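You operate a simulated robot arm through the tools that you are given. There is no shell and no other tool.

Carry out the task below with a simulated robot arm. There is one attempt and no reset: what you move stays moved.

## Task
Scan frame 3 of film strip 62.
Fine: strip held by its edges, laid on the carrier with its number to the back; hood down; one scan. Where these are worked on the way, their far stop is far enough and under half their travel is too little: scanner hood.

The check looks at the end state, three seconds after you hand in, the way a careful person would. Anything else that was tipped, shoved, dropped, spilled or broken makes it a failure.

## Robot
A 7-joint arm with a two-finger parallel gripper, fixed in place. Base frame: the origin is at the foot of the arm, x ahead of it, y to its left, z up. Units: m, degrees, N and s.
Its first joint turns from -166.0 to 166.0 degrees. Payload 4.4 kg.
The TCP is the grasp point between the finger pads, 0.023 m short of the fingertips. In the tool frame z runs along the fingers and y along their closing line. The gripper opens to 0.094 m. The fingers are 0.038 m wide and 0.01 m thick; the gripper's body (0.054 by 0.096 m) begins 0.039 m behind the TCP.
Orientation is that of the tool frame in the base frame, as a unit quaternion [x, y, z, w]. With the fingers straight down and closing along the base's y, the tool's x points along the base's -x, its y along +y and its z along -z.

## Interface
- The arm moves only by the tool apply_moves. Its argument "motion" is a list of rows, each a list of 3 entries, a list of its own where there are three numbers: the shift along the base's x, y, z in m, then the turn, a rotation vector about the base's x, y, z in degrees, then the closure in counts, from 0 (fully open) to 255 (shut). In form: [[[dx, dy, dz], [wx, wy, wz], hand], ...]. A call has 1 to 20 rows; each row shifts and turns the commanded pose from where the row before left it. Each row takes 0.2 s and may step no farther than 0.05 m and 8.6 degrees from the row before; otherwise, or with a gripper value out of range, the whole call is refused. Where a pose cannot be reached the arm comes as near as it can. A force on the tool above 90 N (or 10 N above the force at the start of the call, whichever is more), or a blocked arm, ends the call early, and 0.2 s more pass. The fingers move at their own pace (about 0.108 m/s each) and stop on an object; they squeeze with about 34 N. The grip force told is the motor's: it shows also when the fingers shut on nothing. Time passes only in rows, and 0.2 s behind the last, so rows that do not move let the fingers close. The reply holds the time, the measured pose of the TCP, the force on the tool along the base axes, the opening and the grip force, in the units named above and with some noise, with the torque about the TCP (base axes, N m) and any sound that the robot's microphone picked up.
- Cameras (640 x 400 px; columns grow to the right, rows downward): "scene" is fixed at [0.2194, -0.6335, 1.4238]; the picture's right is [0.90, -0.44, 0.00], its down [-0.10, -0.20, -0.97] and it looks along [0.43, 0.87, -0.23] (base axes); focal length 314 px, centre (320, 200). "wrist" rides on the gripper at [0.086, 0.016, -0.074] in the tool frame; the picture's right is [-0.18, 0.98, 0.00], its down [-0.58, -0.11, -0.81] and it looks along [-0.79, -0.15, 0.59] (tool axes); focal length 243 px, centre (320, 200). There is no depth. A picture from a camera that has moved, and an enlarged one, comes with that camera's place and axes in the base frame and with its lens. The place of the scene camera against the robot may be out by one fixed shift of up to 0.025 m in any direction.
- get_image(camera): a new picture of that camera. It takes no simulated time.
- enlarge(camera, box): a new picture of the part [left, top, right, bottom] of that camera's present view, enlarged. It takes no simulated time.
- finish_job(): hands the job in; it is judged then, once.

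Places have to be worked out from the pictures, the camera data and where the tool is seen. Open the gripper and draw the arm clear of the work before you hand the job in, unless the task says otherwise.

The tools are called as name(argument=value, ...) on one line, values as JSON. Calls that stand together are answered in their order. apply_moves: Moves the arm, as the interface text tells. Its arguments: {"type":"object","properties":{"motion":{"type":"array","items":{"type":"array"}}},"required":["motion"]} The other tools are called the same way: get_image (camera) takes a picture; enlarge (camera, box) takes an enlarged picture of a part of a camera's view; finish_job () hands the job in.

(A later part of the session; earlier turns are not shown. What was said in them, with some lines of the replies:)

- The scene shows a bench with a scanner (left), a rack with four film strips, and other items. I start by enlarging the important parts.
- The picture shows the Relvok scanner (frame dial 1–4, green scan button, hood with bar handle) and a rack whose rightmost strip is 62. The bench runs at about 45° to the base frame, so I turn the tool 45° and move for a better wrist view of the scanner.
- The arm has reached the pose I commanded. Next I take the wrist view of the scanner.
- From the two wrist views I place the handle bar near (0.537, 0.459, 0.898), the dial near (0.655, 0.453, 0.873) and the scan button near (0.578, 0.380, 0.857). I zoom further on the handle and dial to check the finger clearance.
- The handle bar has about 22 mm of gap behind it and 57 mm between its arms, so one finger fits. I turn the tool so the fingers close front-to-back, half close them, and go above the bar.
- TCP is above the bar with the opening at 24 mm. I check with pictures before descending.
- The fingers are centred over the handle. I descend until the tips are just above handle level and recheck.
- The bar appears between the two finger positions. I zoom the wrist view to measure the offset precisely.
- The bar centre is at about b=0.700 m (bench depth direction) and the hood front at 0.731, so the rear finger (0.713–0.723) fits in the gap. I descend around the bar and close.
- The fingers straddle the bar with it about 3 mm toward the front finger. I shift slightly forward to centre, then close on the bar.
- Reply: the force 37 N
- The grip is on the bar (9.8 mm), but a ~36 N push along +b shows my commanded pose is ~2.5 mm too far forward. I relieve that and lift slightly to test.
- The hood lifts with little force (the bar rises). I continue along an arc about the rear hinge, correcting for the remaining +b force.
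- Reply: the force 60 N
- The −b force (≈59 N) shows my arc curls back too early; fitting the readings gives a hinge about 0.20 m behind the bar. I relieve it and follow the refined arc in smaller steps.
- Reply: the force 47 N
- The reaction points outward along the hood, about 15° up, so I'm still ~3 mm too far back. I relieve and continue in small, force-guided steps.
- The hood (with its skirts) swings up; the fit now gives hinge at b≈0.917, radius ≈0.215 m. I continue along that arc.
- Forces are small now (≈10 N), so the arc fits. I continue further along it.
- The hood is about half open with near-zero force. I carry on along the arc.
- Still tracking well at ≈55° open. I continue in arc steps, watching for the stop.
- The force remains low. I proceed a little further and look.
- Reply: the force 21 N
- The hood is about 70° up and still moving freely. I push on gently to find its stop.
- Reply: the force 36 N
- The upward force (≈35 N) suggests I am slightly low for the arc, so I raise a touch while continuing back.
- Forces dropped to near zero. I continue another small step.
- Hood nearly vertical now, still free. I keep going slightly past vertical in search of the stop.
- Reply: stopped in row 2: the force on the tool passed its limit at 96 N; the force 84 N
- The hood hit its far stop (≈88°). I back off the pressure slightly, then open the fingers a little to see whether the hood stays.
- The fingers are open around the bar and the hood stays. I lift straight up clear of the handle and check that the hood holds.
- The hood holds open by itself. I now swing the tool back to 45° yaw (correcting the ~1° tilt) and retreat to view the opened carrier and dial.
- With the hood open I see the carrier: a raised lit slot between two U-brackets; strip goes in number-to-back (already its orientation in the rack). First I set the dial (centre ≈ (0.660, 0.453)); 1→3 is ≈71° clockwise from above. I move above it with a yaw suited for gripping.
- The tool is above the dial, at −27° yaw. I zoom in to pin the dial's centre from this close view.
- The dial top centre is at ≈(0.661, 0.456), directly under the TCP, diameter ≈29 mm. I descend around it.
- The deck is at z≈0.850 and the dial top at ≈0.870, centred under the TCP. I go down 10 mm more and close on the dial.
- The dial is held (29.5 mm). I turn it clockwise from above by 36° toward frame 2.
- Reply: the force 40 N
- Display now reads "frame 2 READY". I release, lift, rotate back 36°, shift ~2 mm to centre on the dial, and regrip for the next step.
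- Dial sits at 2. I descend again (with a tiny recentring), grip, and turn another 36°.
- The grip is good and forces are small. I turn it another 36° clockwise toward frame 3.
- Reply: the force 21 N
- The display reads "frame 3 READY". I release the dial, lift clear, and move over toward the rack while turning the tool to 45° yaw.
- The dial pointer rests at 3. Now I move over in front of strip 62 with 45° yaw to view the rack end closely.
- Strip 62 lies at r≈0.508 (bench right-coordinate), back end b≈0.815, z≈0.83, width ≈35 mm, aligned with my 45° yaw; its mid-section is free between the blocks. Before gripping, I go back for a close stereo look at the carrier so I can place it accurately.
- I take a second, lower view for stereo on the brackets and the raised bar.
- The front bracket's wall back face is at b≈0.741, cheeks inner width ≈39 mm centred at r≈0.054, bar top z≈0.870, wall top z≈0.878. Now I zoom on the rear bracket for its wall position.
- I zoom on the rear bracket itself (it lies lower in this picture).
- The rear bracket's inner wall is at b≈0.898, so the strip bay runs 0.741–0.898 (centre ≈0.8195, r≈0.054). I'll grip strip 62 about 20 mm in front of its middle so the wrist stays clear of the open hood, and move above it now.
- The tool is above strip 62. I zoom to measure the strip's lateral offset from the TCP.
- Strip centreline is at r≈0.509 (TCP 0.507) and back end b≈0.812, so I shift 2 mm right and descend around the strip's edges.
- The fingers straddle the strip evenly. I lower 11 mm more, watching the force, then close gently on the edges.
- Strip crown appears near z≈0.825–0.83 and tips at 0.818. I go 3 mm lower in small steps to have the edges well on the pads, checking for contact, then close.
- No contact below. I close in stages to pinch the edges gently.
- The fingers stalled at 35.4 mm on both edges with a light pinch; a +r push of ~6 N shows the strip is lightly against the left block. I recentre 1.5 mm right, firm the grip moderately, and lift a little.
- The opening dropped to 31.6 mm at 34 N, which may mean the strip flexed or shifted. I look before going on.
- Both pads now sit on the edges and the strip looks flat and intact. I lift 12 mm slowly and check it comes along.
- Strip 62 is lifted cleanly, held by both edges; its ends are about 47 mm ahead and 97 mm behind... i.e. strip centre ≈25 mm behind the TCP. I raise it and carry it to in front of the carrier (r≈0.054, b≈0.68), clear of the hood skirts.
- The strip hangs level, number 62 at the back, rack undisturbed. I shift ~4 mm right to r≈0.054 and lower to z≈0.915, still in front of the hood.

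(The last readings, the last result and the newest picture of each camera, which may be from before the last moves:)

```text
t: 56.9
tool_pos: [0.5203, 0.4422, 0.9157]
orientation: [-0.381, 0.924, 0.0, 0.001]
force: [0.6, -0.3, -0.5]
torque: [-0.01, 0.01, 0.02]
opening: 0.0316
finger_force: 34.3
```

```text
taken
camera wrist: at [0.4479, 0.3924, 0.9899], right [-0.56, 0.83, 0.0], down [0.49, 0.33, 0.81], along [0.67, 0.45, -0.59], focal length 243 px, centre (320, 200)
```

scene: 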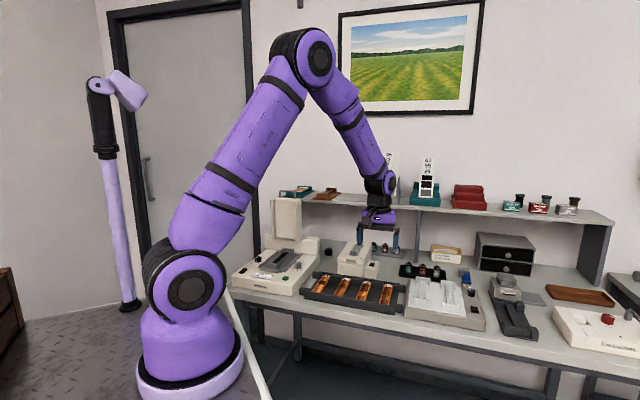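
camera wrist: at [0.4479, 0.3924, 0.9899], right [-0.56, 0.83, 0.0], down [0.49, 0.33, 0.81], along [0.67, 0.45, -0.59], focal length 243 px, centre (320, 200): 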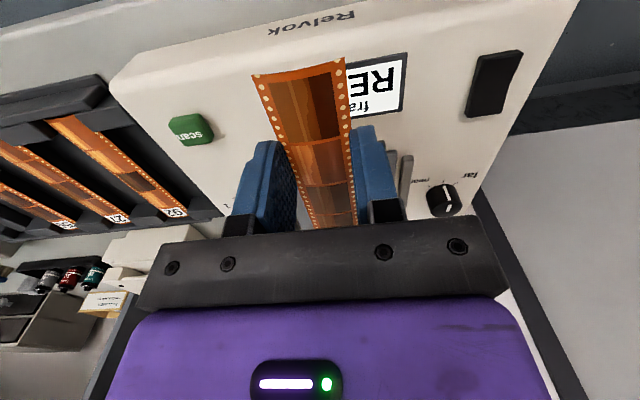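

TCP reads r≈0.0555, b≈0.681, z≈0.916. I now move straight back between the skirts to b≈0.795, keeping the strip above the brackets.

apply_moves(motion=[[[0.016, 0.0162, 0], [0, 0, 0], 185], [[0.016, 0.0162, 0], [0, 0, 0], 185], [[0.016, 0.0162, 0], [0, 0, 0], 185], [[0.016, 0.0162, 0], [0, 0, 0], 185], [[0.016, 0.0162, 0], [0, 0, 0], 185], [[0, 0, 0], [0, 0, 0], 185]])

get_image(camera="wrist")

enlarge(camera="scene", box=[245, 225, 325, 275])

```text
t: 58.3
tool_pos: [0.6006, 0.5215, 0.9174]
orientation: [-0.383, 0.924, 0.0, 0.0]
force: [-0.5, -0.1, -1.1]
torque: [-0.03, 0.0, 0.0]
opening: 0.0319
finger_force: 33.8
```

```text
taken
camera wrist: at [0.5287, 0.4719, 0.992], right [-0.56, 0.83, 0.0], down [0.49, 0.33, 0.81], along [0.67, 0.45, -0.59], focal length 243 px, centre (320, 200)
```

wrist: 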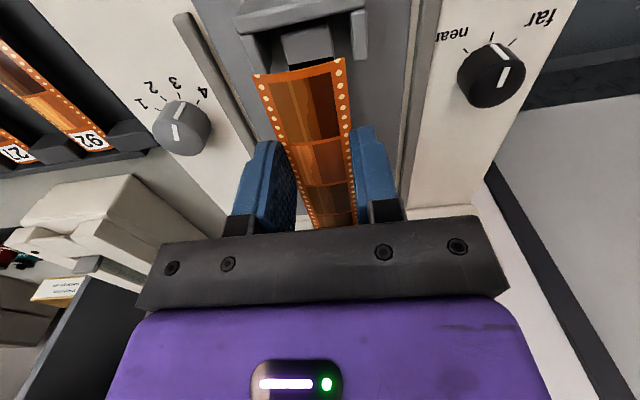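

```text
8.00 times, centred on (285, 250) of scene
camera zoom: at [0.2194, -0.6335, 1.4238], right [0.9, -0.44, 0.0], down [-0.1, -0.2, -0.97], along [0.43, 0.87, -0.23], focal length 2514 px, centre (600, -200)
```

zoom: 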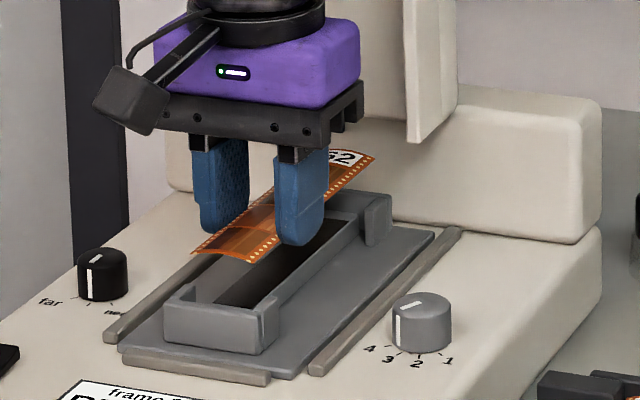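

The strip is above the carrier. I zoom the wrist view to compare the strip's front end with the front bracket.

enlarge(camera="wrist", box=[220, 0, 412, 120])

enlarge(camera="scene", box=[262, 235, 310, 265])

```text
3.33 times, centred on (316, 60) of wrist
camera zoom: at [0.5287, 0.4719, 0.992], right [-0.56, 0.83, 0.0], down [0.49, 0.33, 0.81], along [0.67, 0.45, -0.59], focal length 809 px, centre (333, 667)
```

zoom: 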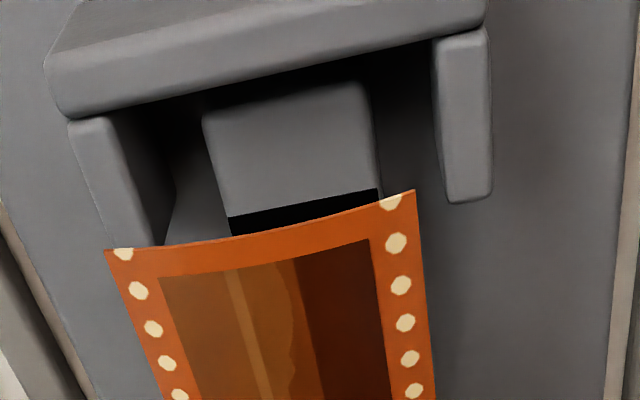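

```text
13.33 times, centred on (286, 250) of scene
camera zoom: at [0.2194, -0.6335, 1.4238], right [0.9, -0.44, 0.0], down [-0.1, -0.2, -0.97], along [0.43, 0.87, -0.23], focal length 4189 px, centre (773, -467)
```

zoom: 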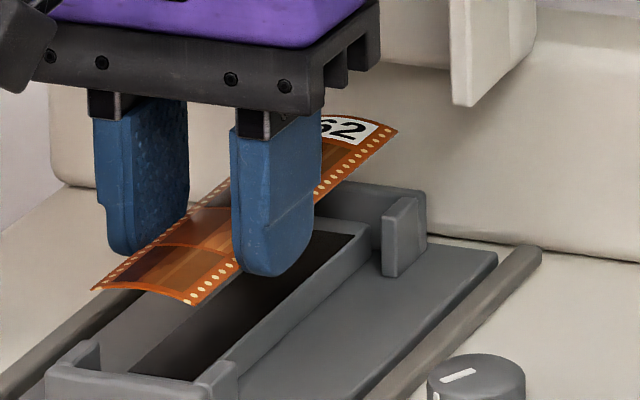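

Strip front edge is at b≈0.747 (wall 0.741) and r 0.039–0.073 against cheeks 0.0345–0.0745, so I shift 1.6 mm left and lower.

apply_moves(motion=[[[-0.0006, 0.0006, -0.008], [0, 0, 0], 185], [[-0.0005, 0.0005, -0.01], [0, 0, 0], 185], [[0, 0, -0.009], [0, 0, 0], 185], [[0, 0, 0], [0, 0, 0], 185]])

enlarge(camera="wrist", box=[220, 0, 412, 120])

enlarge(camera="scene", box=[262, 235, 310, 265])

```text
t: 59.3
tool_pos: [0.6012, 0.5221, 0.8888]
orientation: [-0.382, 0.924, 0.0, 0.0]
force: [-0.3, 0.4, -0.1]
torque: [-0.01, 0.02, -0.01]
opening: 0.0317
finger_force: 34.2
```

```text
3.33 times, centred on (316, 60) of wrist
camera zoom: at [0.5281, 0.4725, 0.9638], right [-0.56, 0.83, 0.0], down [0.49, 0.33, 0.81], along [0.67, 0.45, -0.59], focal length 809 px, centre (333, 667)
```

zoom: 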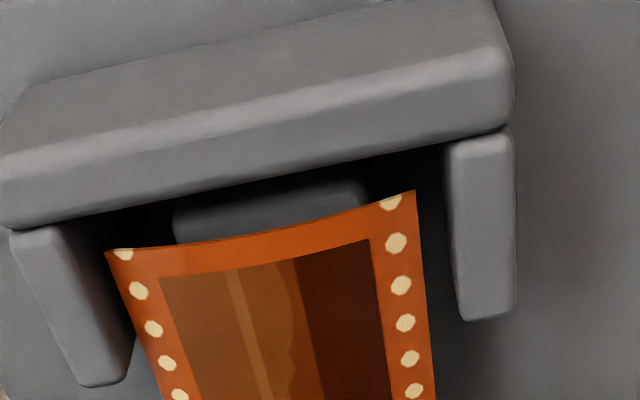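

```text
13.33 times, centred on (286, 250) of scene
camera zoom: at [0.2194, -0.6335, 1.4238], right [0.9, -0.44, 0.0], down [-0.1, -0.2, -0.97], along [0.43, 0.87, -0.23], focal length 4189 px, centre (773, -467)
```

zoom: 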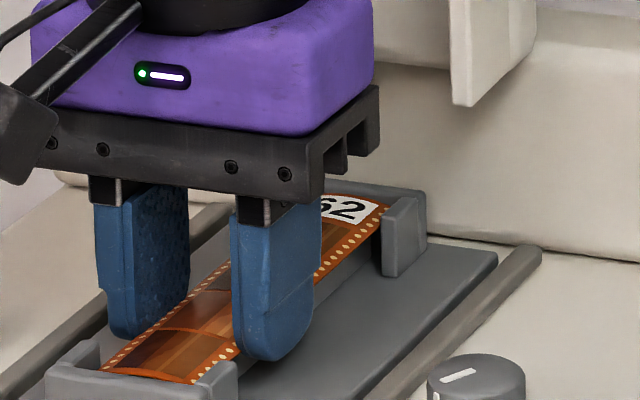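

The strip is just entering between the cheeks, with about 2 mm and 4 mm side gaps; I shift 1 mm left and lower slowly in 2 mm steps.

apply_moves(motion=[[[-0.0007, 0.0007, -0.001], [0, 0, 0], 185], [[0, 0, -0.002], [0, 0, 0], 185], [[0, 0, -0.002], [0, 0, 0], 185], [[0, 0, 0], [0, 0, 0], 185]])

enlarge(camera="wrist", box=[220, 0, 412, 120])

enlarge(camera="scene", box=[262, 235, 310, 265])

```text
t: 60.3
tool_pos: [0.5998, 0.5241, 0.8847]
orientation: [-0.382, 0.924, 0.0, 0.001]
force: [1.5, -0.6, 18.1]
torque: [0.01, -0.01, 0.0]
opening: 0.0319
finger_force: 34.4
```

```text
3.33 times, centred on (316, 60) of wrist
camera zoom: at [0.5274, 0.4737, 0.9598], right [-0.56, 0.83, 0.0], down [0.49, 0.33, 0.81], along [0.67, 0.46, -0.59], focal length 809 px, centre (333, 667)
```

zoom: 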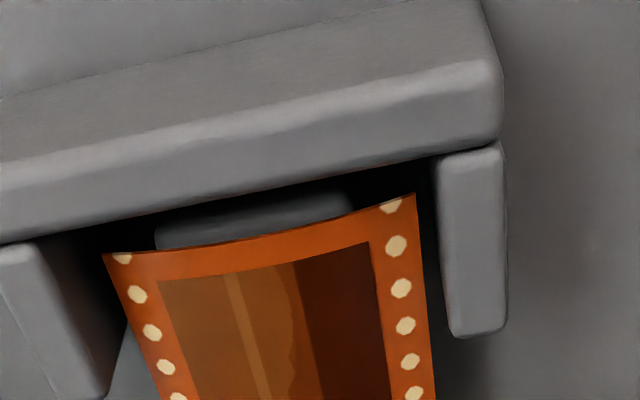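

```text
13.33 times, centred on (286, 250) of scene
camera zoom: at [0.2194, -0.6335, 1.4238], right [0.9, -0.44, 0.0], down [-0.1, -0.2, -0.97], along [0.43, 0.87, -0.23], focal length 4189 px, centre (773, -467)
```

zoom: 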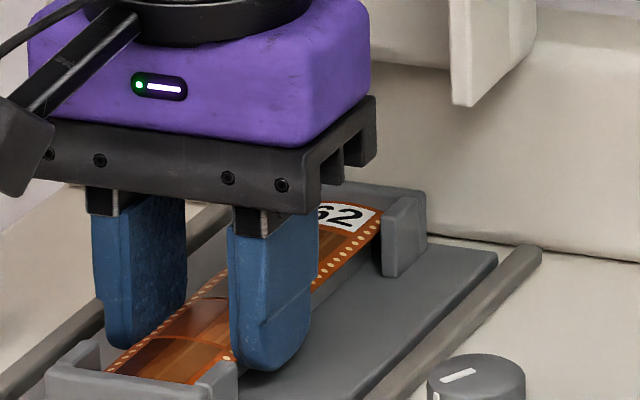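

A +18 N contact at z≈0.885 means the strip has met the carrier bar, lying between the cheeks. I ease up 0.8 mm, then open the fingers gradually.

apply_moves(motion=[[[0, 0, 0.0008], [0, 0, 0], 185], [[0, 0, 0], [0, 0, 0], 172], [[0, 0, 0], [0, 0, 0], 160], [[0, 0, 0], [0, 0, 0], 145], [[0, 0, 0], [0, 0, 0], 120], [[0, 0, 0], [0, 0, 0], 103], [[0, 0, 0], [0, 0, 0], 103]])

enlarge(camera="wrist", box=[200, 0, 440, 150])

enlarge(camera="scene", box=[262, 235, 310, 265])

```text
t: 61.9
tool_pos: [0.6008, 0.5225, 0.8854]
orientation: [-0.382, 0.924, -0.001, -0.001]
force: [-0.4, 0.7, 0.5]
torque: [0.0, 0.01, 0.01]
opening: 0.0558
finger_force: 0.1
```

```text
2.67 times, centred on (320, 75) of wrist
camera zoom: at [0.5273, 0.4734, 0.9596], right [-0.56, 0.83, 0.0], down [0.49, 0.33, 0.81], along [0.67, 0.45, -0.59], focal length 647 px, centre (320, 533)
```

zoom: 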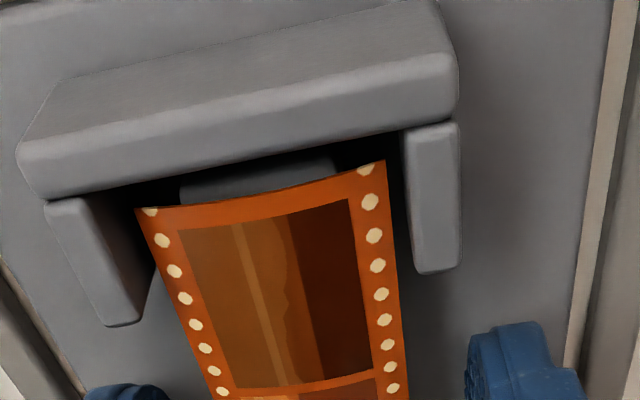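

```text
13.33 times, centred on (286, 250) of scene
camera zoom: at [0.2194, -0.6335, 1.4238], right [0.9, -0.44, 0.0], down [-0.1, -0.2, -0.97], along [0.43, 0.87, -0.23], focal length 4189 px, centre (773, -467)
```

zoom: 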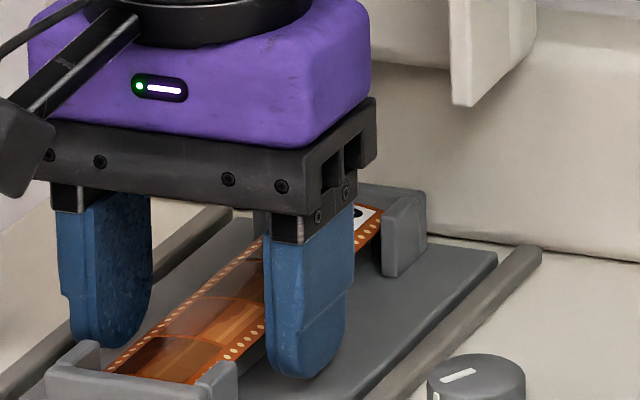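

The strip is released and lies between the cheeks. I lift straight up, then draw forward, clear of the hood, and check the strip's lie.

apply_moves(motion=[[[0, 0, 0.008], [0, 0, 0], 103], [[0, 0, 0.02], [0, 0, 0], 103], [[0, 0, 0.025], [0, 0, 0], 103], [[-0.015, -0.015, 0.025], [0, 0, 0], 103], [[-0.022, -0.022, 0.025], [0, 0, 0], 103], [[-0.022, -0.022, 0.025], [0, 0, 0], 60], [[-0.015, -0.015, 0.025], [0, 0, 0], 0], [[0, 0, 0], [0, 0, 0], 0]])

get_image(camera="wrist")

enlarge(camera="scene", box=[245, 230, 317, 275])

```text
t: 63.7
tool_pos: [0.5256, 0.4463, 1.0384]
orientation: [-0.382, 0.924, 0.0, 0.0]
force: [-0.1, -0.4, 0.1]
torque: [0.02, -0.01, 0.01]
opening: 0.0941
finger_force: 0.1
```

```text
taken
camera wrist: at [0.4525, 0.3979, 1.1132], right [-0.56, 0.83, 0.0], down [0.49, 0.33, 0.81], along [0.67, 0.45, -0.59], focal length 243 px, centre (320, 200)
```

wrist: 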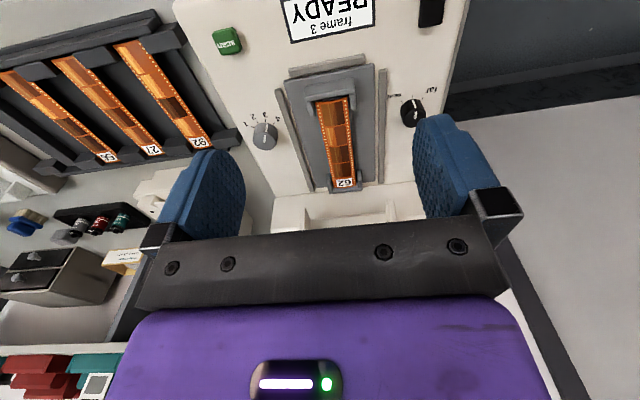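

```text
8.89 times, centred on (281, 252) of scene
camera zoom: at [0.2194, -0.6335, 1.4238], right [0.9, -0.44, 0.0], down [-0.1, -0.2, -0.97], along [0.43, 0.87, -0.23], focal length 2793 px, centre (667, -267)
```

zoom: 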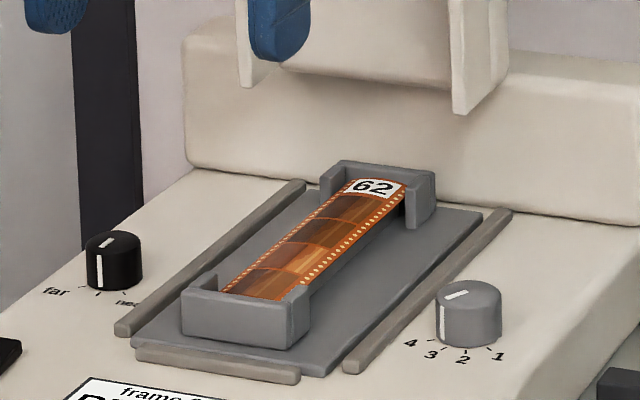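

enlarge(camera="wrist", box=[285, 80, 405, 200])

enlarge(camera="scene", box=[262, 243, 302, 268])

```text
3.33 times, centred on (345, 140) of wrist
camera zoom: at [0.4525, 0.3979, 1.1132], right [-0.56, 0.83, 0.0], down [0.49, 0.33, 0.81], along [0.67, 0.45, -0.59], focal length 809 px, centre (237, 400)
```

zoom: 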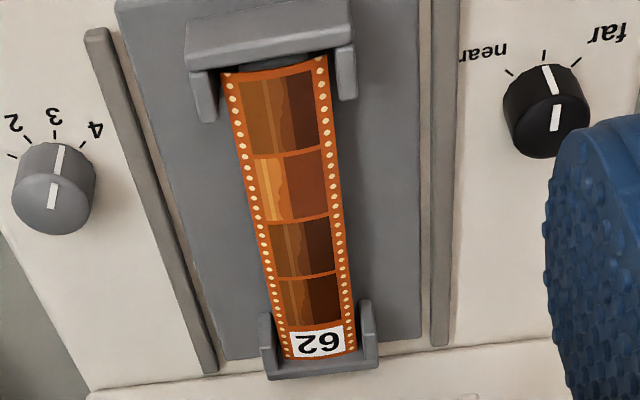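

```text
16.00 times, centred on (282, 256) of scene
camera zoom: at [0.2194, -0.6335, 1.4238], right [0.9, -0.44, 0.0], down [-0.1, -0.2, -0.97], along [0.43, 0.87, -0.23], focal length 5027 px, centre (928, -688)
```

zoom: 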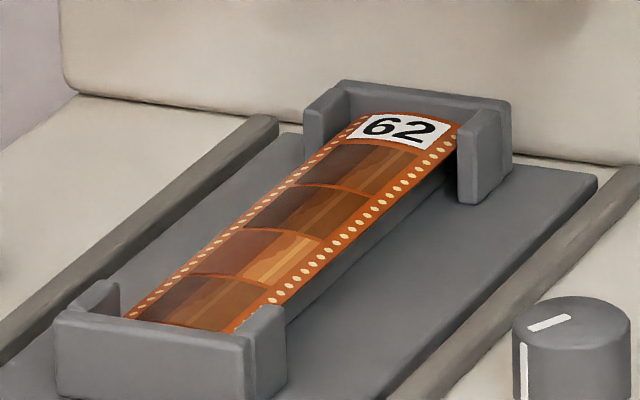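

The strip lies flat between both brackets, number to the back, and the dial shows 3. Next I close the hood: I rise, turn to −45°, and go above the raised handle (b≈0.907, r≈0.0545).

apply_moves(motion=[[[0, 0, 0.04], [0, 0, -7.5], 146], [[0, 0, 0.04], [0, 0, -7.5], 146], [[0, 0, 0.04], [0, 0, -7.5], 146], [[0, 0, 0.04], [0, 0, -7.5], 146], [[0, 0, 0.04], [0, 0, -7.5], 146], [[0.022, 0.0223, 0], [0, 0, -7.5], 146], [[0.022, 0.0223, 0], [0, 0, -7.5], 146], [[0.022, 0.0223, 0], [0, 0, -7.5], 146], [[0.022, 0.0223, 0], [0, 0, -7.5], 146], [[0.022, 0.0223, 0], [0, 0, -7.5], 146], [[0.022, 0.0223, 0], [0, 0, -7.5], 146], [[0.022, 0.0223, 0], [0, 0, -7.5], 146], [[0, 0, 0], [0, 0, 0], 146]])

enlarge(camera="scene", box=[230, 160, 326, 220])

get_image(camera="wrist")

```text
t: 66.5
tool_pos: [0.6813, 0.6054, 1.2381]
orientation: [0.385, 0.923, 0.0, 0.0]
force: [-0.2, 0.3, -0.3]
torque: [-0.02, 0.01, 0.01]
opening: 0.04
finger_force: 0.1
```

```text
6.67 times, centred on (278, 190) of scene
camera zoom: at [0.2194, -0.6335, 1.4238], right [0.9, -0.44, 0.0], down [-0.1, -0.2, -0.97], along [0.43, 0.87, -0.23], focal length 2095 px, centre (600, 267)
```

zoom: 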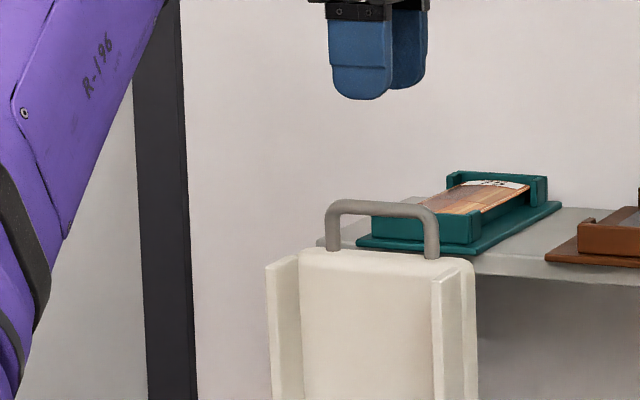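

```text
taken
camera wrist: at [0.6315, 0.6784, 1.3118], right [0.83, 0.56, 0.0], down [0.33, -0.49, 0.81], along [0.45, -0.67, -0.59], focal length 243 px, centre (320, 200)
```

wrist: 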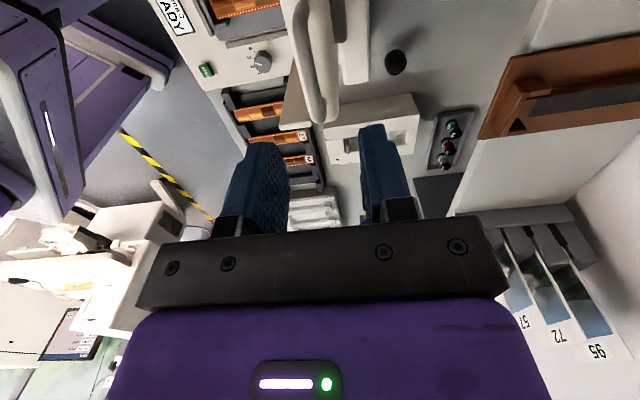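

The bar is centred between the open fingers (b≈0.909). I descend around it.

apply_moves(motion=[[[0, 0, -0.03], [0, 0, 0], 146], [[0, 0, -0.03], [0, 0, 0], 146], [[0, 0, -0.025], [0, 0, 0], 146], [[0, 0, -0.014], [0, 0, 0], 146], [[0, 0, 0], [0, 0, 0], 146]])

enlarge(camera="scene", box=[230, 160, 326, 220])

enlarge(camera="wrist", box=[220, 60, 444, 220])

```text
t: 67.7
tool_pos: [0.6781, 0.6056, 1.14]
orientation: [0.384, 0.923, 0.0, -0.001]
force: [-0.2, 0.0, 0.5]
torque: [0.02, 0.01, 0.0]
opening: 0.0399
finger_force: 0.0
```

```text
6.67 times, centred on (278, 190) of scene
camera zoom: at [0.2194, -0.6335, 1.4238], right [0.9, -0.44, 0.0], down [-0.1, -0.2, -0.97], along [0.43, 0.87, -0.23], focal length 2095 px, centre (600, 267)
```

zoom: 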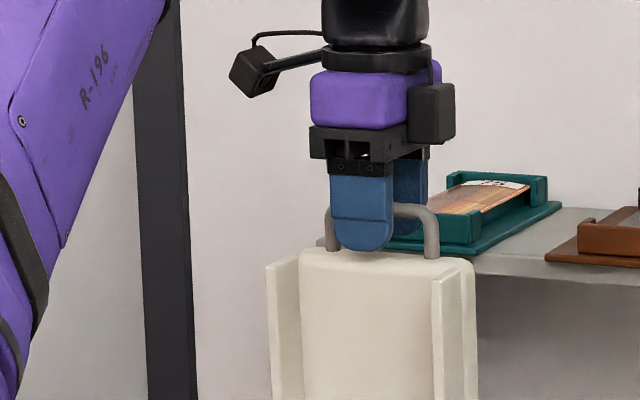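

```text
2.50 times, centred on (332, 140) of wrist
camera zoom: at [0.6297, 0.6784, 1.2146], right [0.83, 0.56, 0.0], down [0.33, -0.49, 0.81], along [0.45, -0.67, -0.59], focal length 606 px, centre (290, 350)
```

zoom: 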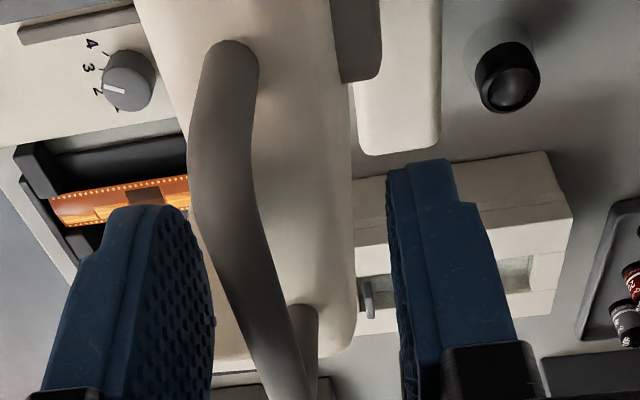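

The bar lies between the fingers. I shift 2 mm forward and close on it.

apply_moves(motion=[[[-0.0014, -0.0014, 0], [0, 0, 0], 190], [[0, 0, 0], [0, 0, 0], 255], [[0, 0, 0], [0, 0, 0], 255], [[0, 0, 0], [0, 0, 0], 255]])

```text
t: 68.7
tool_pos: [0.677, 0.6033, 1.1393]
orientation: [0.383, 0.924, 0.0, 0.0]
force: [-24.7, -29.6, -3.7]
torque: [0.05, 0.11, 0.48]
opening: 0.0097
finger_force: 45.1
```

The handle is gripped at the stop. I now swing the hood forward and down along the reverse arc, checking forces.

apply_moves(motion=[[[-0.0066, -0.0066, -0.0005], [0, 0, 0], 255], [[-0.0066, -0.0066, -0.0013], [0, 0, 0], 255], [[-0.0066, -0.0066, -0.0015], [0, 0, 0], 255], [[-0.0065, -0.0065, -0.0019], [0, 0, 0], 255], [[0, 0, 0], [0, 0, 0], 255]])

```text
t: 69.9
tool_pos: [0.651, 0.5776, 1.134]
orientation: [0.384, 0.923, 0.001, 0.0]
force: [-6.4, 3.7, 8.4]
torque: [0.02, -0.07, 0.96]
opening: 0.0095
finger_force: 45.1
```

Forces are small; the hood follows. I continue down the arc.

apply_moves(motion=[[[-0.0064, -0.0064, -0.0023], [0, 0, 0], 255], [[-0.0063, -0.0063, -0.0027], [0, 0, 0], 255], [[-0.0062, -0.0062, -0.0031], [0, 0, 0], 255], [[-0.0062, -0.0062, -0.0035], [0, 0, 0], 255], [[-0.006, -0.006, -0.0039], [0, 0, 0], 255], [[-0.006, -0.006, -0.0042], [0, 0, 0], 255], [[0, 0, 0], [0, 0, 0], 255]])

```text
t: 71.5
tool_pos: [0.6154, 0.5417, 1.1142]
orientation: [0.383, 0.924, -0.001, -0.001]
force: [-9.2, 12.4, -4.7]
torque: [-0.26, -0.37, 1.73]
opening: 0.0098
finger_force: 45.7
```

Tracking well (small −r force); I add a 1 mm −r correction and continue.

apply_moves(motion=[[[-0.0062, -0.0052, -0.0045], [0, 0, 0], 255], [[-0.0059, -0.0055, -0.005], [0, 0, 0], 255], [[-0.0054, -0.0054, -0.0053], [0, 0, 0], 255], [[-0.0054, -0.0054, -0.0056], [0, 0, 0], 255], [[-0.0051, -0.0051, -0.0059], [0, 0, 0], 255], [[-0.0049, -0.0049, -0.0062], [0, 0, 0], 255], [[0, 0, 0], [0, 0, 0], 255]])

enlarge(camera="scene", box=[230, 185, 326, 245])

```text
t: 73.1
tool_pos: [0.5826, 0.5081, 1.0826]
orientation: [0.384, 0.923, 0.0, 0.001]
force: [-3.5, -0.6, 2.9]
torque: [-0.42, -0.59, 1.73]
opening: 0.0098
finger_force: 44.8
```

```text
6.67 times, centred on (278, 215) of scene
camera zoom: at [0.2194, -0.6335, 1.4238], right [0.9, -0.44, 0.0], down [-0.1, -0.2, -0.97], along [0.43, 0.87, -0.23], focal length 2095 px, centre (600, 100)
```

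zoom: 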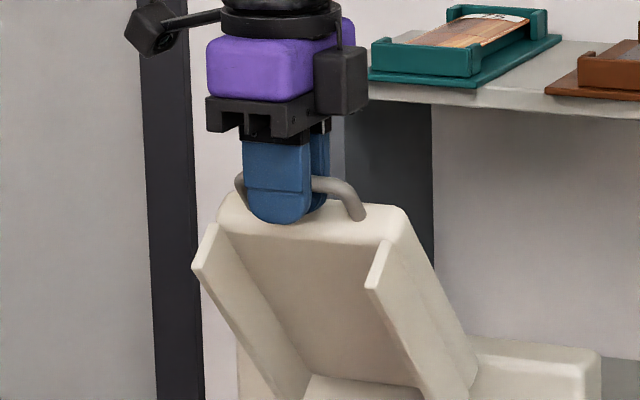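

The hood is halfway down and forces are near zero. I continue lowering.

apply_moves(motion=[[[-0.0048, -0.0048, -0.0065], [0, 0, 0], 255], [[-0.0045, -0.0045, -0.0069], [0, 0, 0], 255], [[-0.0043, -0.0043, -0.0071], [0, 0, 0], 255], [[-0.0041, -0.0041, -0.0074], [0, 0, 0], 255], [[-0.0039, -0.0039, -0.0077], [0, 0, 0], 255], [[-0.0036, -0.0036, -0.0078], [0, 0, 0], 255], [[0, 0, 0], [0, 0, 0], 255]])

```text
t: 74.7
tool_pos: [0.5566, 0.4831, 1.0381]
orientation: [0.384, 0.924, 0.0, 0.0]
force: [6.1, -0.4, -3.9]
torque: [-0.05, -0.11, 1.69]
opening: 0.0103
finger_force: 45.2
```

Still tracking with minimal force. I lower further.

apply_moves(motion=[[[-0.0034, -0.0034, -0.0081], [0, 0, 0], 255], [[-0.0032, -0.0032, -0.0082], [0, 0, 0], 255], [[-0.0028, -0.0028, -0.0085], [0, 0, 0], 255], [[-0.0026, -0.0026, -0.0086], [0, 0, 0], 255], [[0, 0, 0], [0, 0, 0], 255]])

```text
t: 75.9
tool_pos: [0.5459, 0.4724, 1.005]
orientation: [0.383, 0.924, 0.0, 0.001]
force: [0.8, -13.9, 2.2]
torque: [-0.31, -0.39, 1.7]
opening: 0.01
finger_force: 45.1
```

Good. I continue to about 12° before fully down.

apply_moves(motion=[[[-0.0024, -0.0024, -0.0087], [0, 0, 0], 255], [[-0.0022, -0.0022, -0.0089], [0, 0, 0], 255], [[-0.0018, -0.0018, -0.0091], [0, 0, 0], 255], [[-0.0015, -0.0015, -0.0091], [0, 0, 0], 255], [[0, 0, 0], [0, 0, 0], 255]])

enlarge(camera="scene", box=[230, 205, 326, 265])

```text
t: 77.1
tool_pos: [0.5375, 0.4639, 0.9686]
orientation: [0.383, 0.924, -0.001, 0.0]
force: [2.8, -6.4, -0.7]
torque: [-0.23, -0.28, 1.73]
opening: 0.0103
finger_force: 44.8
```

```text
6.67 times, centred on (278, 235) of scene
camera zoom: at [0.2194, -0.6335, 1.4238], right [0.9, -0.44, 0.0], down [-0.1, -0.2, -0.97], along [0.43, 0.87, -0.23], focal length 2095 px, centre (600, -33)
```

zoom: 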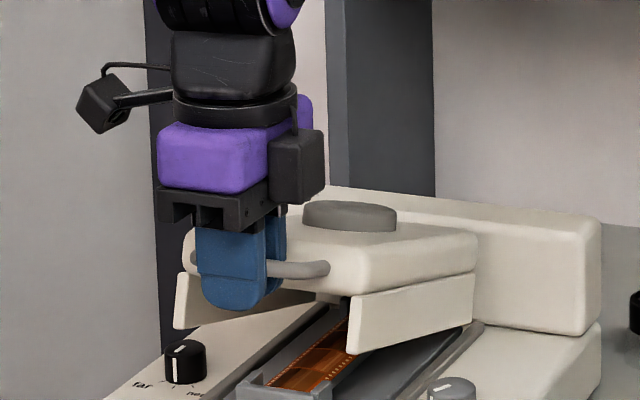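

The strip remains in place under the closing hood. I continue lowering to about 2–3 cm above closed.

apply_moves(motion=[[[-0.0013, -0.0013, -0.0092], [0, 0, 0], 255], [[-0.0009, -0.0009, -0.0093], [0, 0, 0], 255], [[-0.0006, -0.0006, -0.0093], [0, 0, 0], 255], [[-0.0004, -0.0004, -0.0094], [0, 0, 0], 255], [[0, 0, 0], [0, 0, 0], 255]])

enlarge(camera="scene", box=[240, 220, 320, 270])

```text
t: 78.3
tool_pos: [0.5338, 0.4604, 0.9316]
orientation: [0.384, 0.923, 0.0, 0.0]
force: [7.1, -7.5, -2.0]
torque: [-0.12, -0.1, 1.71]
opening: 0.0103
finger_force: 45.0
```

```text
8.00 times, centred on (280, 245) of scene
camera zoom: at [0.2194, -0.6335, 1.4238], right [0.9, -0.44, 0.0], down [-0.1, -0.2, -0.97], along [0.43, 0.87, -0.23], focal length 2514 px, centre (640, -160)
```

zoom: 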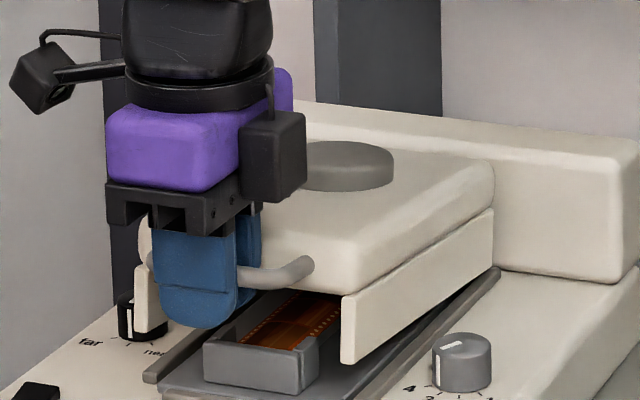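

Nearly closed with small forces. I lower the last ~2 cm in small steps until the hood seats.

apply_moves(motion=[[[-0.0001, -0.0001, -0.006], [0, 0, 0], 255], [[0, 0, -0.006], [0, 0, 0], 255], [[0.0001, 0.0001, -0.004], [0, 0, 0], 255], [[0, 0, -0.003], [0, 0, 0], 255], [[0, 0, 0], [0, 0, 0], 255]])

enlarge(camera="scene", box=[240, 220, 320, 270])

```text
t: 79.5
tool_pos: [0.5331, 0.4608, 0.9126]
orientation: [0.384, 0.923, 0.0, 0.0]
force: [-1.5, -11.1, -0.7]
torque: [0.12, 0.12, 1.75]
opening: 0.0103
finger_force: 45.0
```

```text
8.00 times, centred on (280, 245) of scene
camera zoom: at [0.2194, -0.6335, 1.4238], right [0.9, -0.44, 0.0], down [-0.1, -0.2, -0.97], along [0.43, 0.87, -0.23], focal length 2514 px, centre (640, -160)
```

zoom: 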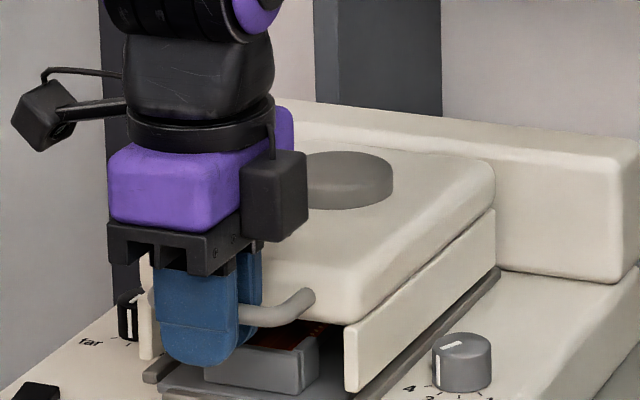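

No seating force yet. I go down in 2 mm steps until contact registers.

apply_moves(motion=[[[0, 0, -0.002], [0, 0, 0], 255], [[0, 0, -0.002], [0, 0, 0], 255], [[0, 0, 0], [0, 0, 0], 255]])

```text
t: 80.3
tool_pos: [0.5338, 0.46, 0.9101]
orientation: [0.384, 0.924, 0.001, 0.001]
force: [-1.2, -6.9, -1.6]
torque: [-0.22, -0.24, 1.73]
opening: 0.0103
finger_force: 45.6
```

apply_moves(motion=[[[0, 0, -0.002], [0, 0, 0], 255], [[0, 0, -0.002], [0, 0, 0], 255], [[0, 0, 0], [0, 0, 0], 255]])

enlarge(camera="scene", box=[240, 220, 320, 270])

```text
t: 81.1
tool_pos: [0.534, 0.4602, 0.907]
orientation: [0.384, 0.923, 0.002, 0.0]
force: [-8.0, -16.4, 33.3]
torque: [0.11, 0.1, 1.76]
opening: 0.0102
finger_force: 45.6
```

```text
8.00 times, centred on (280, 245) of scene
camera zoom: at [0.2194, -0.6335, 1.4238], right [0.9, -0.44, 0.0], down [-0.1, -0.2, -0.97], along [0.43, 0.87, -0.23], focal length 2514 px, centre (640, -160)
```

zoom: 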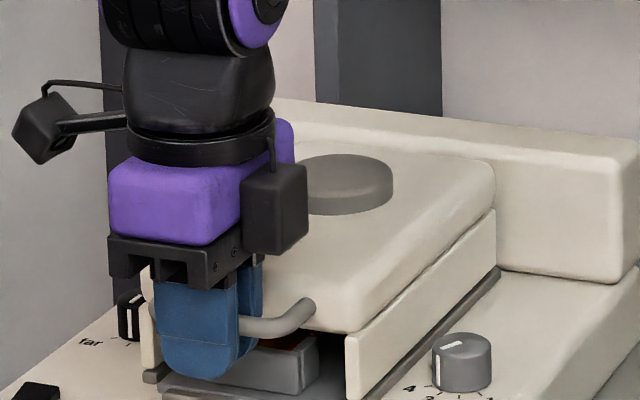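

The +33 N contact shows the hood is seated, and its position matches the initial closed picture. I ease the pressure, open the fingers, and lift straight off the bar.

apply_moves(motion=[[[0, 0, 0.001], [0, 0, 0], 255], [[0, 0, 0], [0, 0, 0], 205], [[0, 0, 0], [0, 0, 0], 190], [[0, 0, 0], [0, 0, 0], 190], [[0, 0, 0.01], [0, 0, 0], 190], [[0, 0, 0.02], [0, 0, 0], 190], [[0, 0, 0.03], [0, 0, 0], 190], [[0, 0, 0.03], [0, 0, 0], 190], [[0, 0, 0.03], [0, 0, 0], 190], [[0, 0, 0], [0, 0, 0], 190]])

enlarge(camera="scene", box=[230, 220, 326, 280])

```text
t: 83.3
tool_pos: [0.5341, 0.4607, 1.0254]
orientation: [0.383, 0.924, 0.0, 0.0]
force: [0.9, 0.6, 0.2]
torque: [-0.01, 0.03, 0.01]
opening: 0.024
finger_force: 0.2
```

```text
6.67 times, centred on (278, 250) of scene
camera zoom: at [0.2194, -0.6335, 1.4238], right [0.9, -0.44, 0.0], down [-0.1, -0.2, -0.97], along [0.43, 0.87, -0.23], focal length 2095 px, centre (600, -133)
```

zoom: 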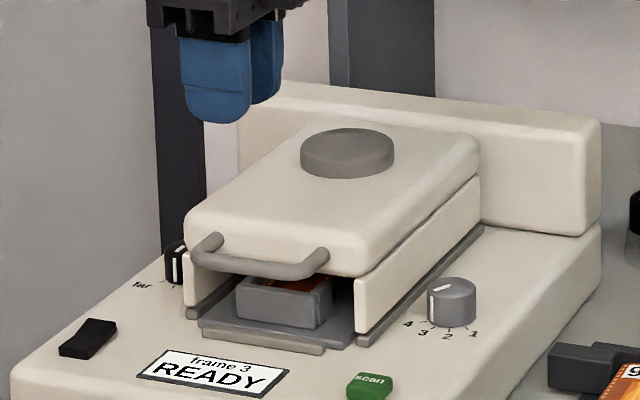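

The hood is down, display "frame 3 READY". I compare with the very first close-up crop to confirm it is fully seated.

enlarge(camera="scene", box=[250, 232, 314, 272])

```text
10.00 times, centred on (282, 252) of scene
camera zoom: at [0.2194, -0.6335, 1.4238], right [0.9, -0.44, 0.0], down [-0.1, -0.2, -0.97], along [0.43, 0.87, -0.23], focal length 3142 px, centre (700, -320)
```

zoom: 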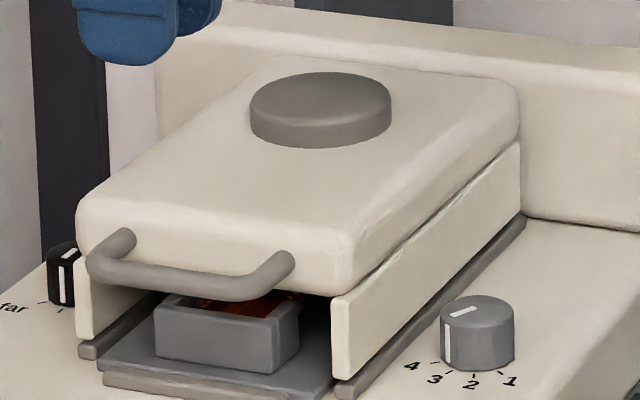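

The hood is exactly back in its closed position. Now for the scan button at ≈(0.578, 0.380, 0.857): I close the fingers, turn to 45° and go above it.

apply_moves(motion=[[[0.0037, -0.0067, -0.0015], [0, 0, 7.5], 255], [[0.0037, -0.0067, -0.0015], [0, 0, 7.5], 255], [[0.0037, -0.0067, -0.0015], [0, 0, 7.5], 255], [[0.0037, -0.0067, -0.0015], [0, 0, 7.5], 255], [[0.0037, -0.0067, -0.0015], [0, 0, 7.5], 255], [[0.0037, -0.0067, -0.0015], [0, 0, 7.5], 255], [[0.0037, -0.0067, -0.0015], [0, 0, 7.5], 255], [[0.0037, -0.0067, -0.0015], [0, 0, 7.5], 255], [[0.0037, -0.0067, -0.0015], [0, 0, 7.5], 255], [[0.0037, -0.0067, -0.0015], [0, 0, 7.5], 255], [[0.0037, -0.0067, -0.0015], [0, 0, 7.5], 255], [[0.0037, -0.0067, -0.0015], [0, 0, 7.5], 255], [[0, 0, 0], [0, 0, 0], 255]])

get_image(camera="wrist")

enlarge(camera="scene", box=[230, 220, 326, 280])

```text
t: 86.1
tool_pos: [0.5788, 0.3799, 1.0094]
orientation: [-0.383, 0.924, 0.0, 0.0]
force: [-0.2, 0.6, -0.4]
torque: [-0.01, -0.01, -0.02]
opening: 0.0
finger_force: 33.4
```

```text
taken
camera wrist: at [0.5047, 0.33, 1.0828], right [-0.56, 0.83, 0.0], down [0.49, 0.33, 0.81], along [0.67, 0.46, -0.59], focal length 243 px, centre (320, 200)
```

wrist: 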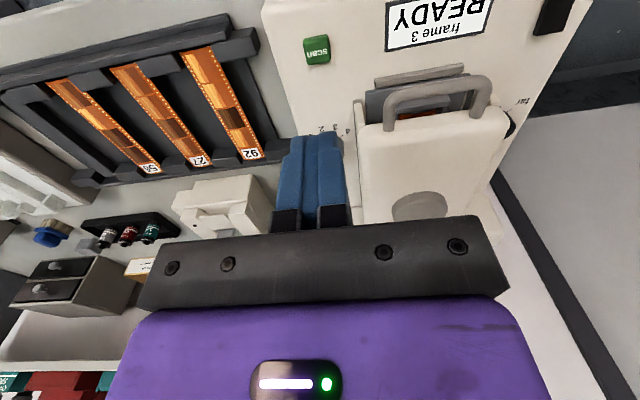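

```text
6.67 times, centred on (278, 250) of scene
camera zoom: at [0.2194, -0.6335, 1.4238], right [0.9, -0.44, 0.0], down [-0.1, -0.2, -0.97], along [0.43, 0.87, -0.23], focal length 2095 px, centre (600, -133)
```

zoom: 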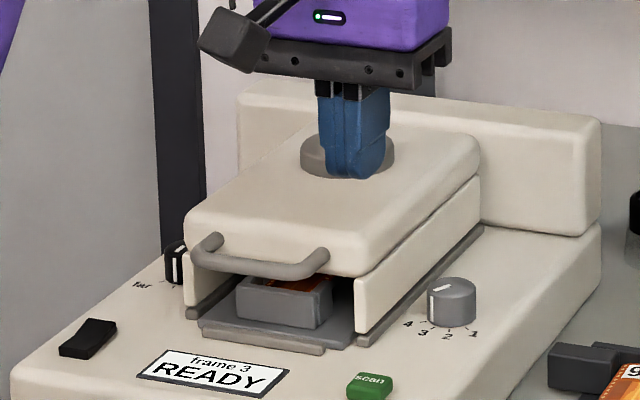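

The button appears nearly beneath the fingers; I zoom in to refine its centre.

enlarge(camera="wrist", box=[280, 20, 360, 70])

```text
8.00 times, centred on (320, 45) of wrist
camera zoom: at [0.5047, 0.33, 1.0828], right [-0.56, 0.83, 0.0], down [0.49, 0.33, 0.81], along [0.67, 0.46, -0.59], focal length 1941 px, centre (320, 1440)
```

zoom: 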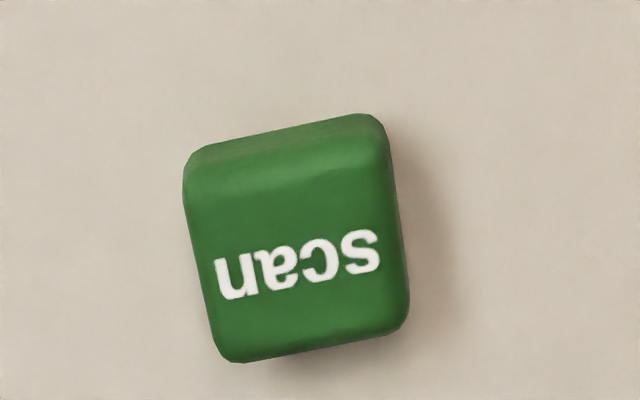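

The button centre is at r≈0.1425, b≈0.681, so I shift 3–4 mm and descend to just above it.

apply_moves(motion=[[[0.0018, 0.0004, -0.035], [0, 0, 0], 255], [[0.0017, 0.0003, -0.035], [0, 0, 0], 255], [[0, 0, -0.03], [0, 0, 0], 255], [[0, 0, -0.02], [0, 0, 0], 255], [[0, 0, 0], [0, 0, 0], 255]])

enlarge(camera="scene", box=[245, 245, 325, 295])

enlarge(camera="wrist", box=[220, 60, 420, 220])

```text
t: 87.3
tool_pos: [0.5814, 0.3809, 0.8887]
orientation: [-0.382, 0.924, 0.0, -0.001]
force: [-0.6, 1.6, -0.2]
torque: [-0.01, 0.02, 0.01]
opening: 0.0
finger_force: 34.3
```

```text
8.00 times, centred on (285, 270) of scene
camera zoom: at [0.2194, -0.6335, 1.4238], right [0.9, -0.44, 0.0], down [-0.1, -0.2, -0.97], along [0.43, 0.87, -0.23], focal length 2514 px, centre (600, -360)
```

zoom: 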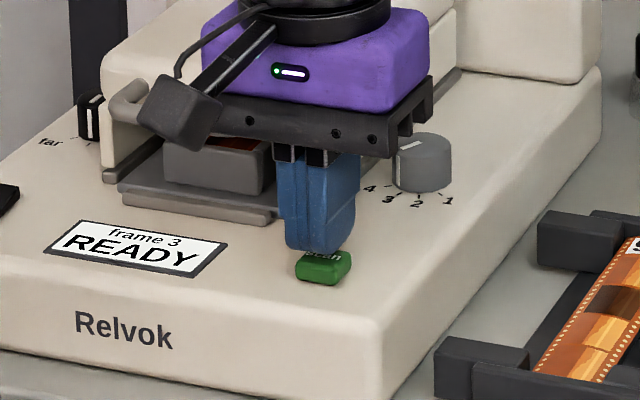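

```text
2.50 times, centred on (320, 140) of wrist
camera zoom: at [0.5085, 0.3317, 0.9633], right [-0.56, 0.83, 0.0], down [0.49, 0.33, 0.81], along [0.67, 0.45, -0.59], focal length 606 px, centre (320, 350)
```

zoom: 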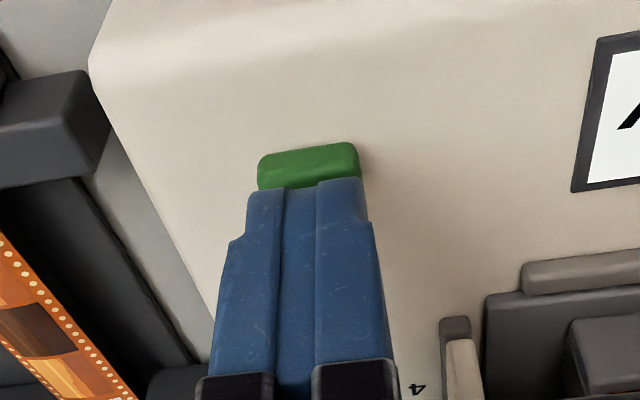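

The fingertips are centred over the button with the display still "frame 3 READY". I press down in small steps.

apply_moves(motion=[[[0, 0, -0.004], [0, 0, 0], 255], [[0, 0, -0.002], [0, 0, 0], 255], [[0, 0, -0.002], [0, 0, 0], 255], [[0, 0, 0], [0, 0, 0], 255]])

enlarge(camera="scene", box=[245, 245, 325, 295])

```text
t: 88.3
tool_pos: [0.5812, 0.382, 0.8806]
orientation: [-0.382, 0.924, 0.0, 0.0]
force: [0.1, 0.6, 2.5]
torque: [-0.01, -0.01, -0.01]
opening: 0.0001
finger_force: 34.0
heard: click
```

```text
8.00 times, centred on (285, 270) of scene
camera zoom: at [0.2194, -0.6335, 1.4238], right [0.9, -0.44, 0.0], down [-0.1, -0.2, -0.97], along [0.43, 0.87, -0.23], focal length 2514 px, centre (600, -360)
```

zoom: 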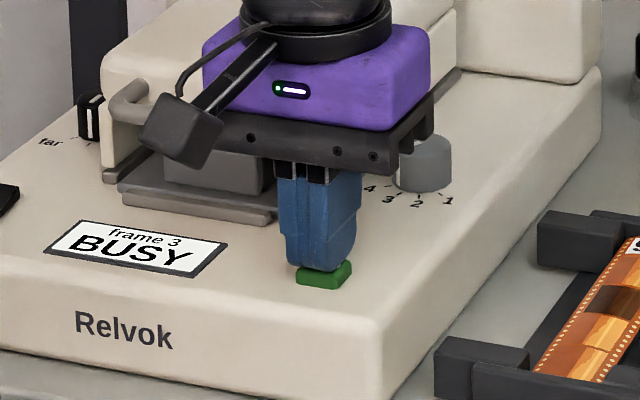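

A click was heard and the display reads "frame 3 BUSY" — the scan has started. I release straight up, taking care not to press again.

apply_moves(motion=[[[0, 0, 0.01], [0, 0, 0], 255], [[0, 0, 0.03], [0, 0, 0], 255], [[0, 0, 0.04], [0, 0, 0], 255], [[0, 0, 0.04], [0, 0, 0], 255], [[-0.02, -0.02, 0.04], [0, 0, 0], 120], [[-0.02, -0.02, 0.04], [0, 0, 0], 0], [[-0.02, -0.02, 0.03], [0, 0, 0], 0], [[0, 0, 0], [0, 0, 0], 0]])

enlarge(camera="scene", box=[230, 225, 326, 285])

```text
t: 90.1
tool_pos: [0.5205, 0.3199, 1.1124]
orientation: [-0.382, 0.924, 0.0, 0.0]
force: [-0.2, -0.3, 0.8]
torque: [0.01, -0.01, 0.01]
opening: 0.0941
finger_force: 0.0
```

```text
6.67 times, centred on (278, 255) of scene
camera zoom: at [0.2194, -0.6335, 1.4238], right [0.9, -0.44, 0.0], down [-0.1, -0.2, -0.97], along [0.43, 0.87, -0.23], focal length 2095 px, centre (600, -167)
```

zoom: 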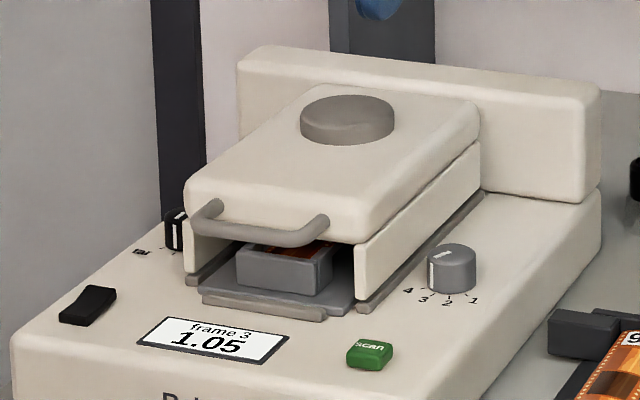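

The display shows "frame 3 1.05", apparently the scan result. I move the arm further clear and check the whole scene.

apply_moves(motion=[[[-0.01, 0.01, 0.03], [0, 0, 0], 0], [[-0.01, 0.01, 0.03], [0, 0, 0], 0], [[-0.01, 0.01, 0.03], [0, 0, 0], 0], [[-0.01, 0.01, 0.03], [0, 0, 0], 0], [[-0.01, 0.01, 0.03], [0, 0, 0], 0], [[0, 0, 0], [0, 0, 0], 0], [[0, 0, 0], [0, 0, 0], 0], [[0, 0, 0], [0, 0, 0], 0], [[0, 0, 0], [0, 0, 0], 0], [[0, 0, 0], [0, 0, 0], 0]])

get_image(camera="scene")

enlarge(camera="scene", box=[225, 225, 321, 285])

enlarge(camera="scene", box=[290, 240, 450, 340])

get_image(camera="wrist")

```text
t: 92.3
tool_pos: [0.4725, 0.3691, 1.2596]
orientation: [-0.382, 0.924, 0.0, -0.001]
force: [0.2, -0.4, 0.4]
torque: [0.01, -0.01, 0.0]
opening: 0.0938
finger_force: 0.0
```

```text
taken
```

scene: 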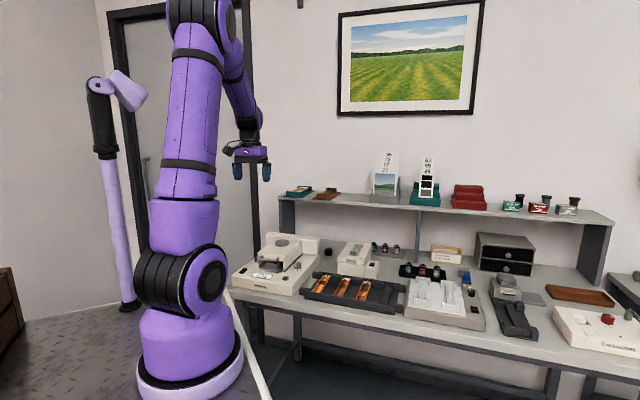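

```text
6.67 times, centred on (273, 255) of scene
camera zoom: at [0.2194, -0.6335, 1.4238], right [0.9, -0.44, 0.0], down [-0.1, -0.2, -0.97], along [0.43, 0.87, -0.23], focal length 2095 px, centre (633, -167)
```

zoom: 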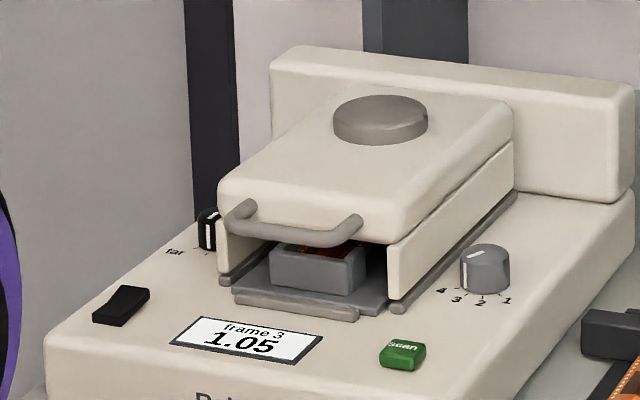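

```text
4.00 times, centred on (370, 290) of scene
camera zoom: at [0.2194, -0.6335, 1.4238], right [0.9, -0.44, 0.0], down [-0.1, -0.2, -0.97], along [0.43, 0.87, -0.23], focal length 1257 px, centre (120, -160)
```

zoom: 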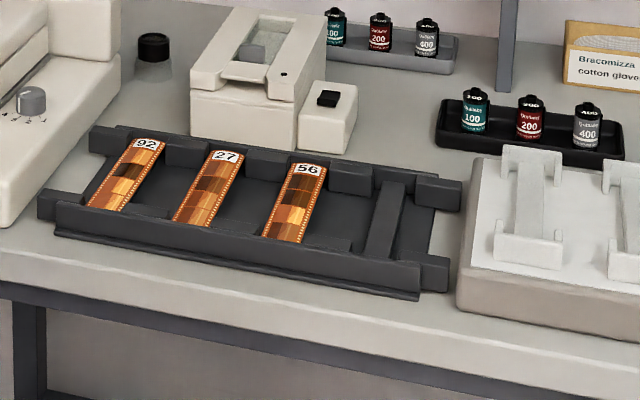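

```text
taken
camera wrist: at [0.3994, 0.3201, 1.3338], right [-0.56, 0.83, 0.0], down [0.49, 0.33, 0.81], along [0.67, 0.45, -0.59], focal length 243 px, centre (320, 200)
```

wrist: 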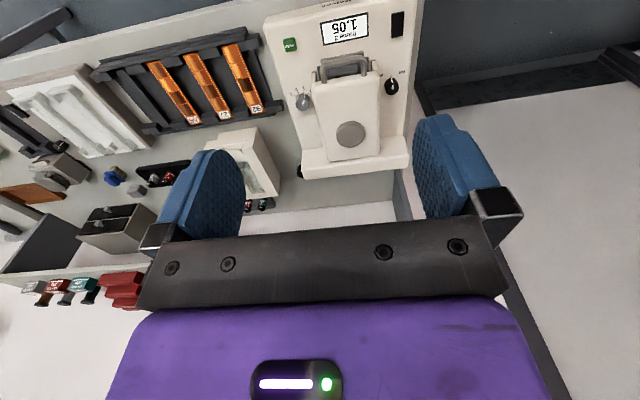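

The scan result "frame 3 1.05" is steady, the hood is down on strip 62, and the other strips and items haven't moved. The gripper is open and the arm is clear, so I hand the job in.

finish_job()

```text
The job is handed in.
```

Frame 3 of film strip 62 has been scanned, and the job is handed in. The scanner's display reads "frame 3 1.05", which I take to be the scan result.

- **Strip:** I lifted strip 62 from the rack by its edges and laid it flat on the carrier between both end brackets, with its number to the back.
- **Hood:** I opened the hood to its far stop to load the strip. It is now back down in the same position as at the start.
- **Scan:** I turned the dial from 1 to 3 and pressed the scan button once. The display showed "frame 3 BUSY" after the press, then the result.

The other three strips are still in the rack, and nothing else looked moved in the last pictures. The gripper is open and the arm is clear of the bench.
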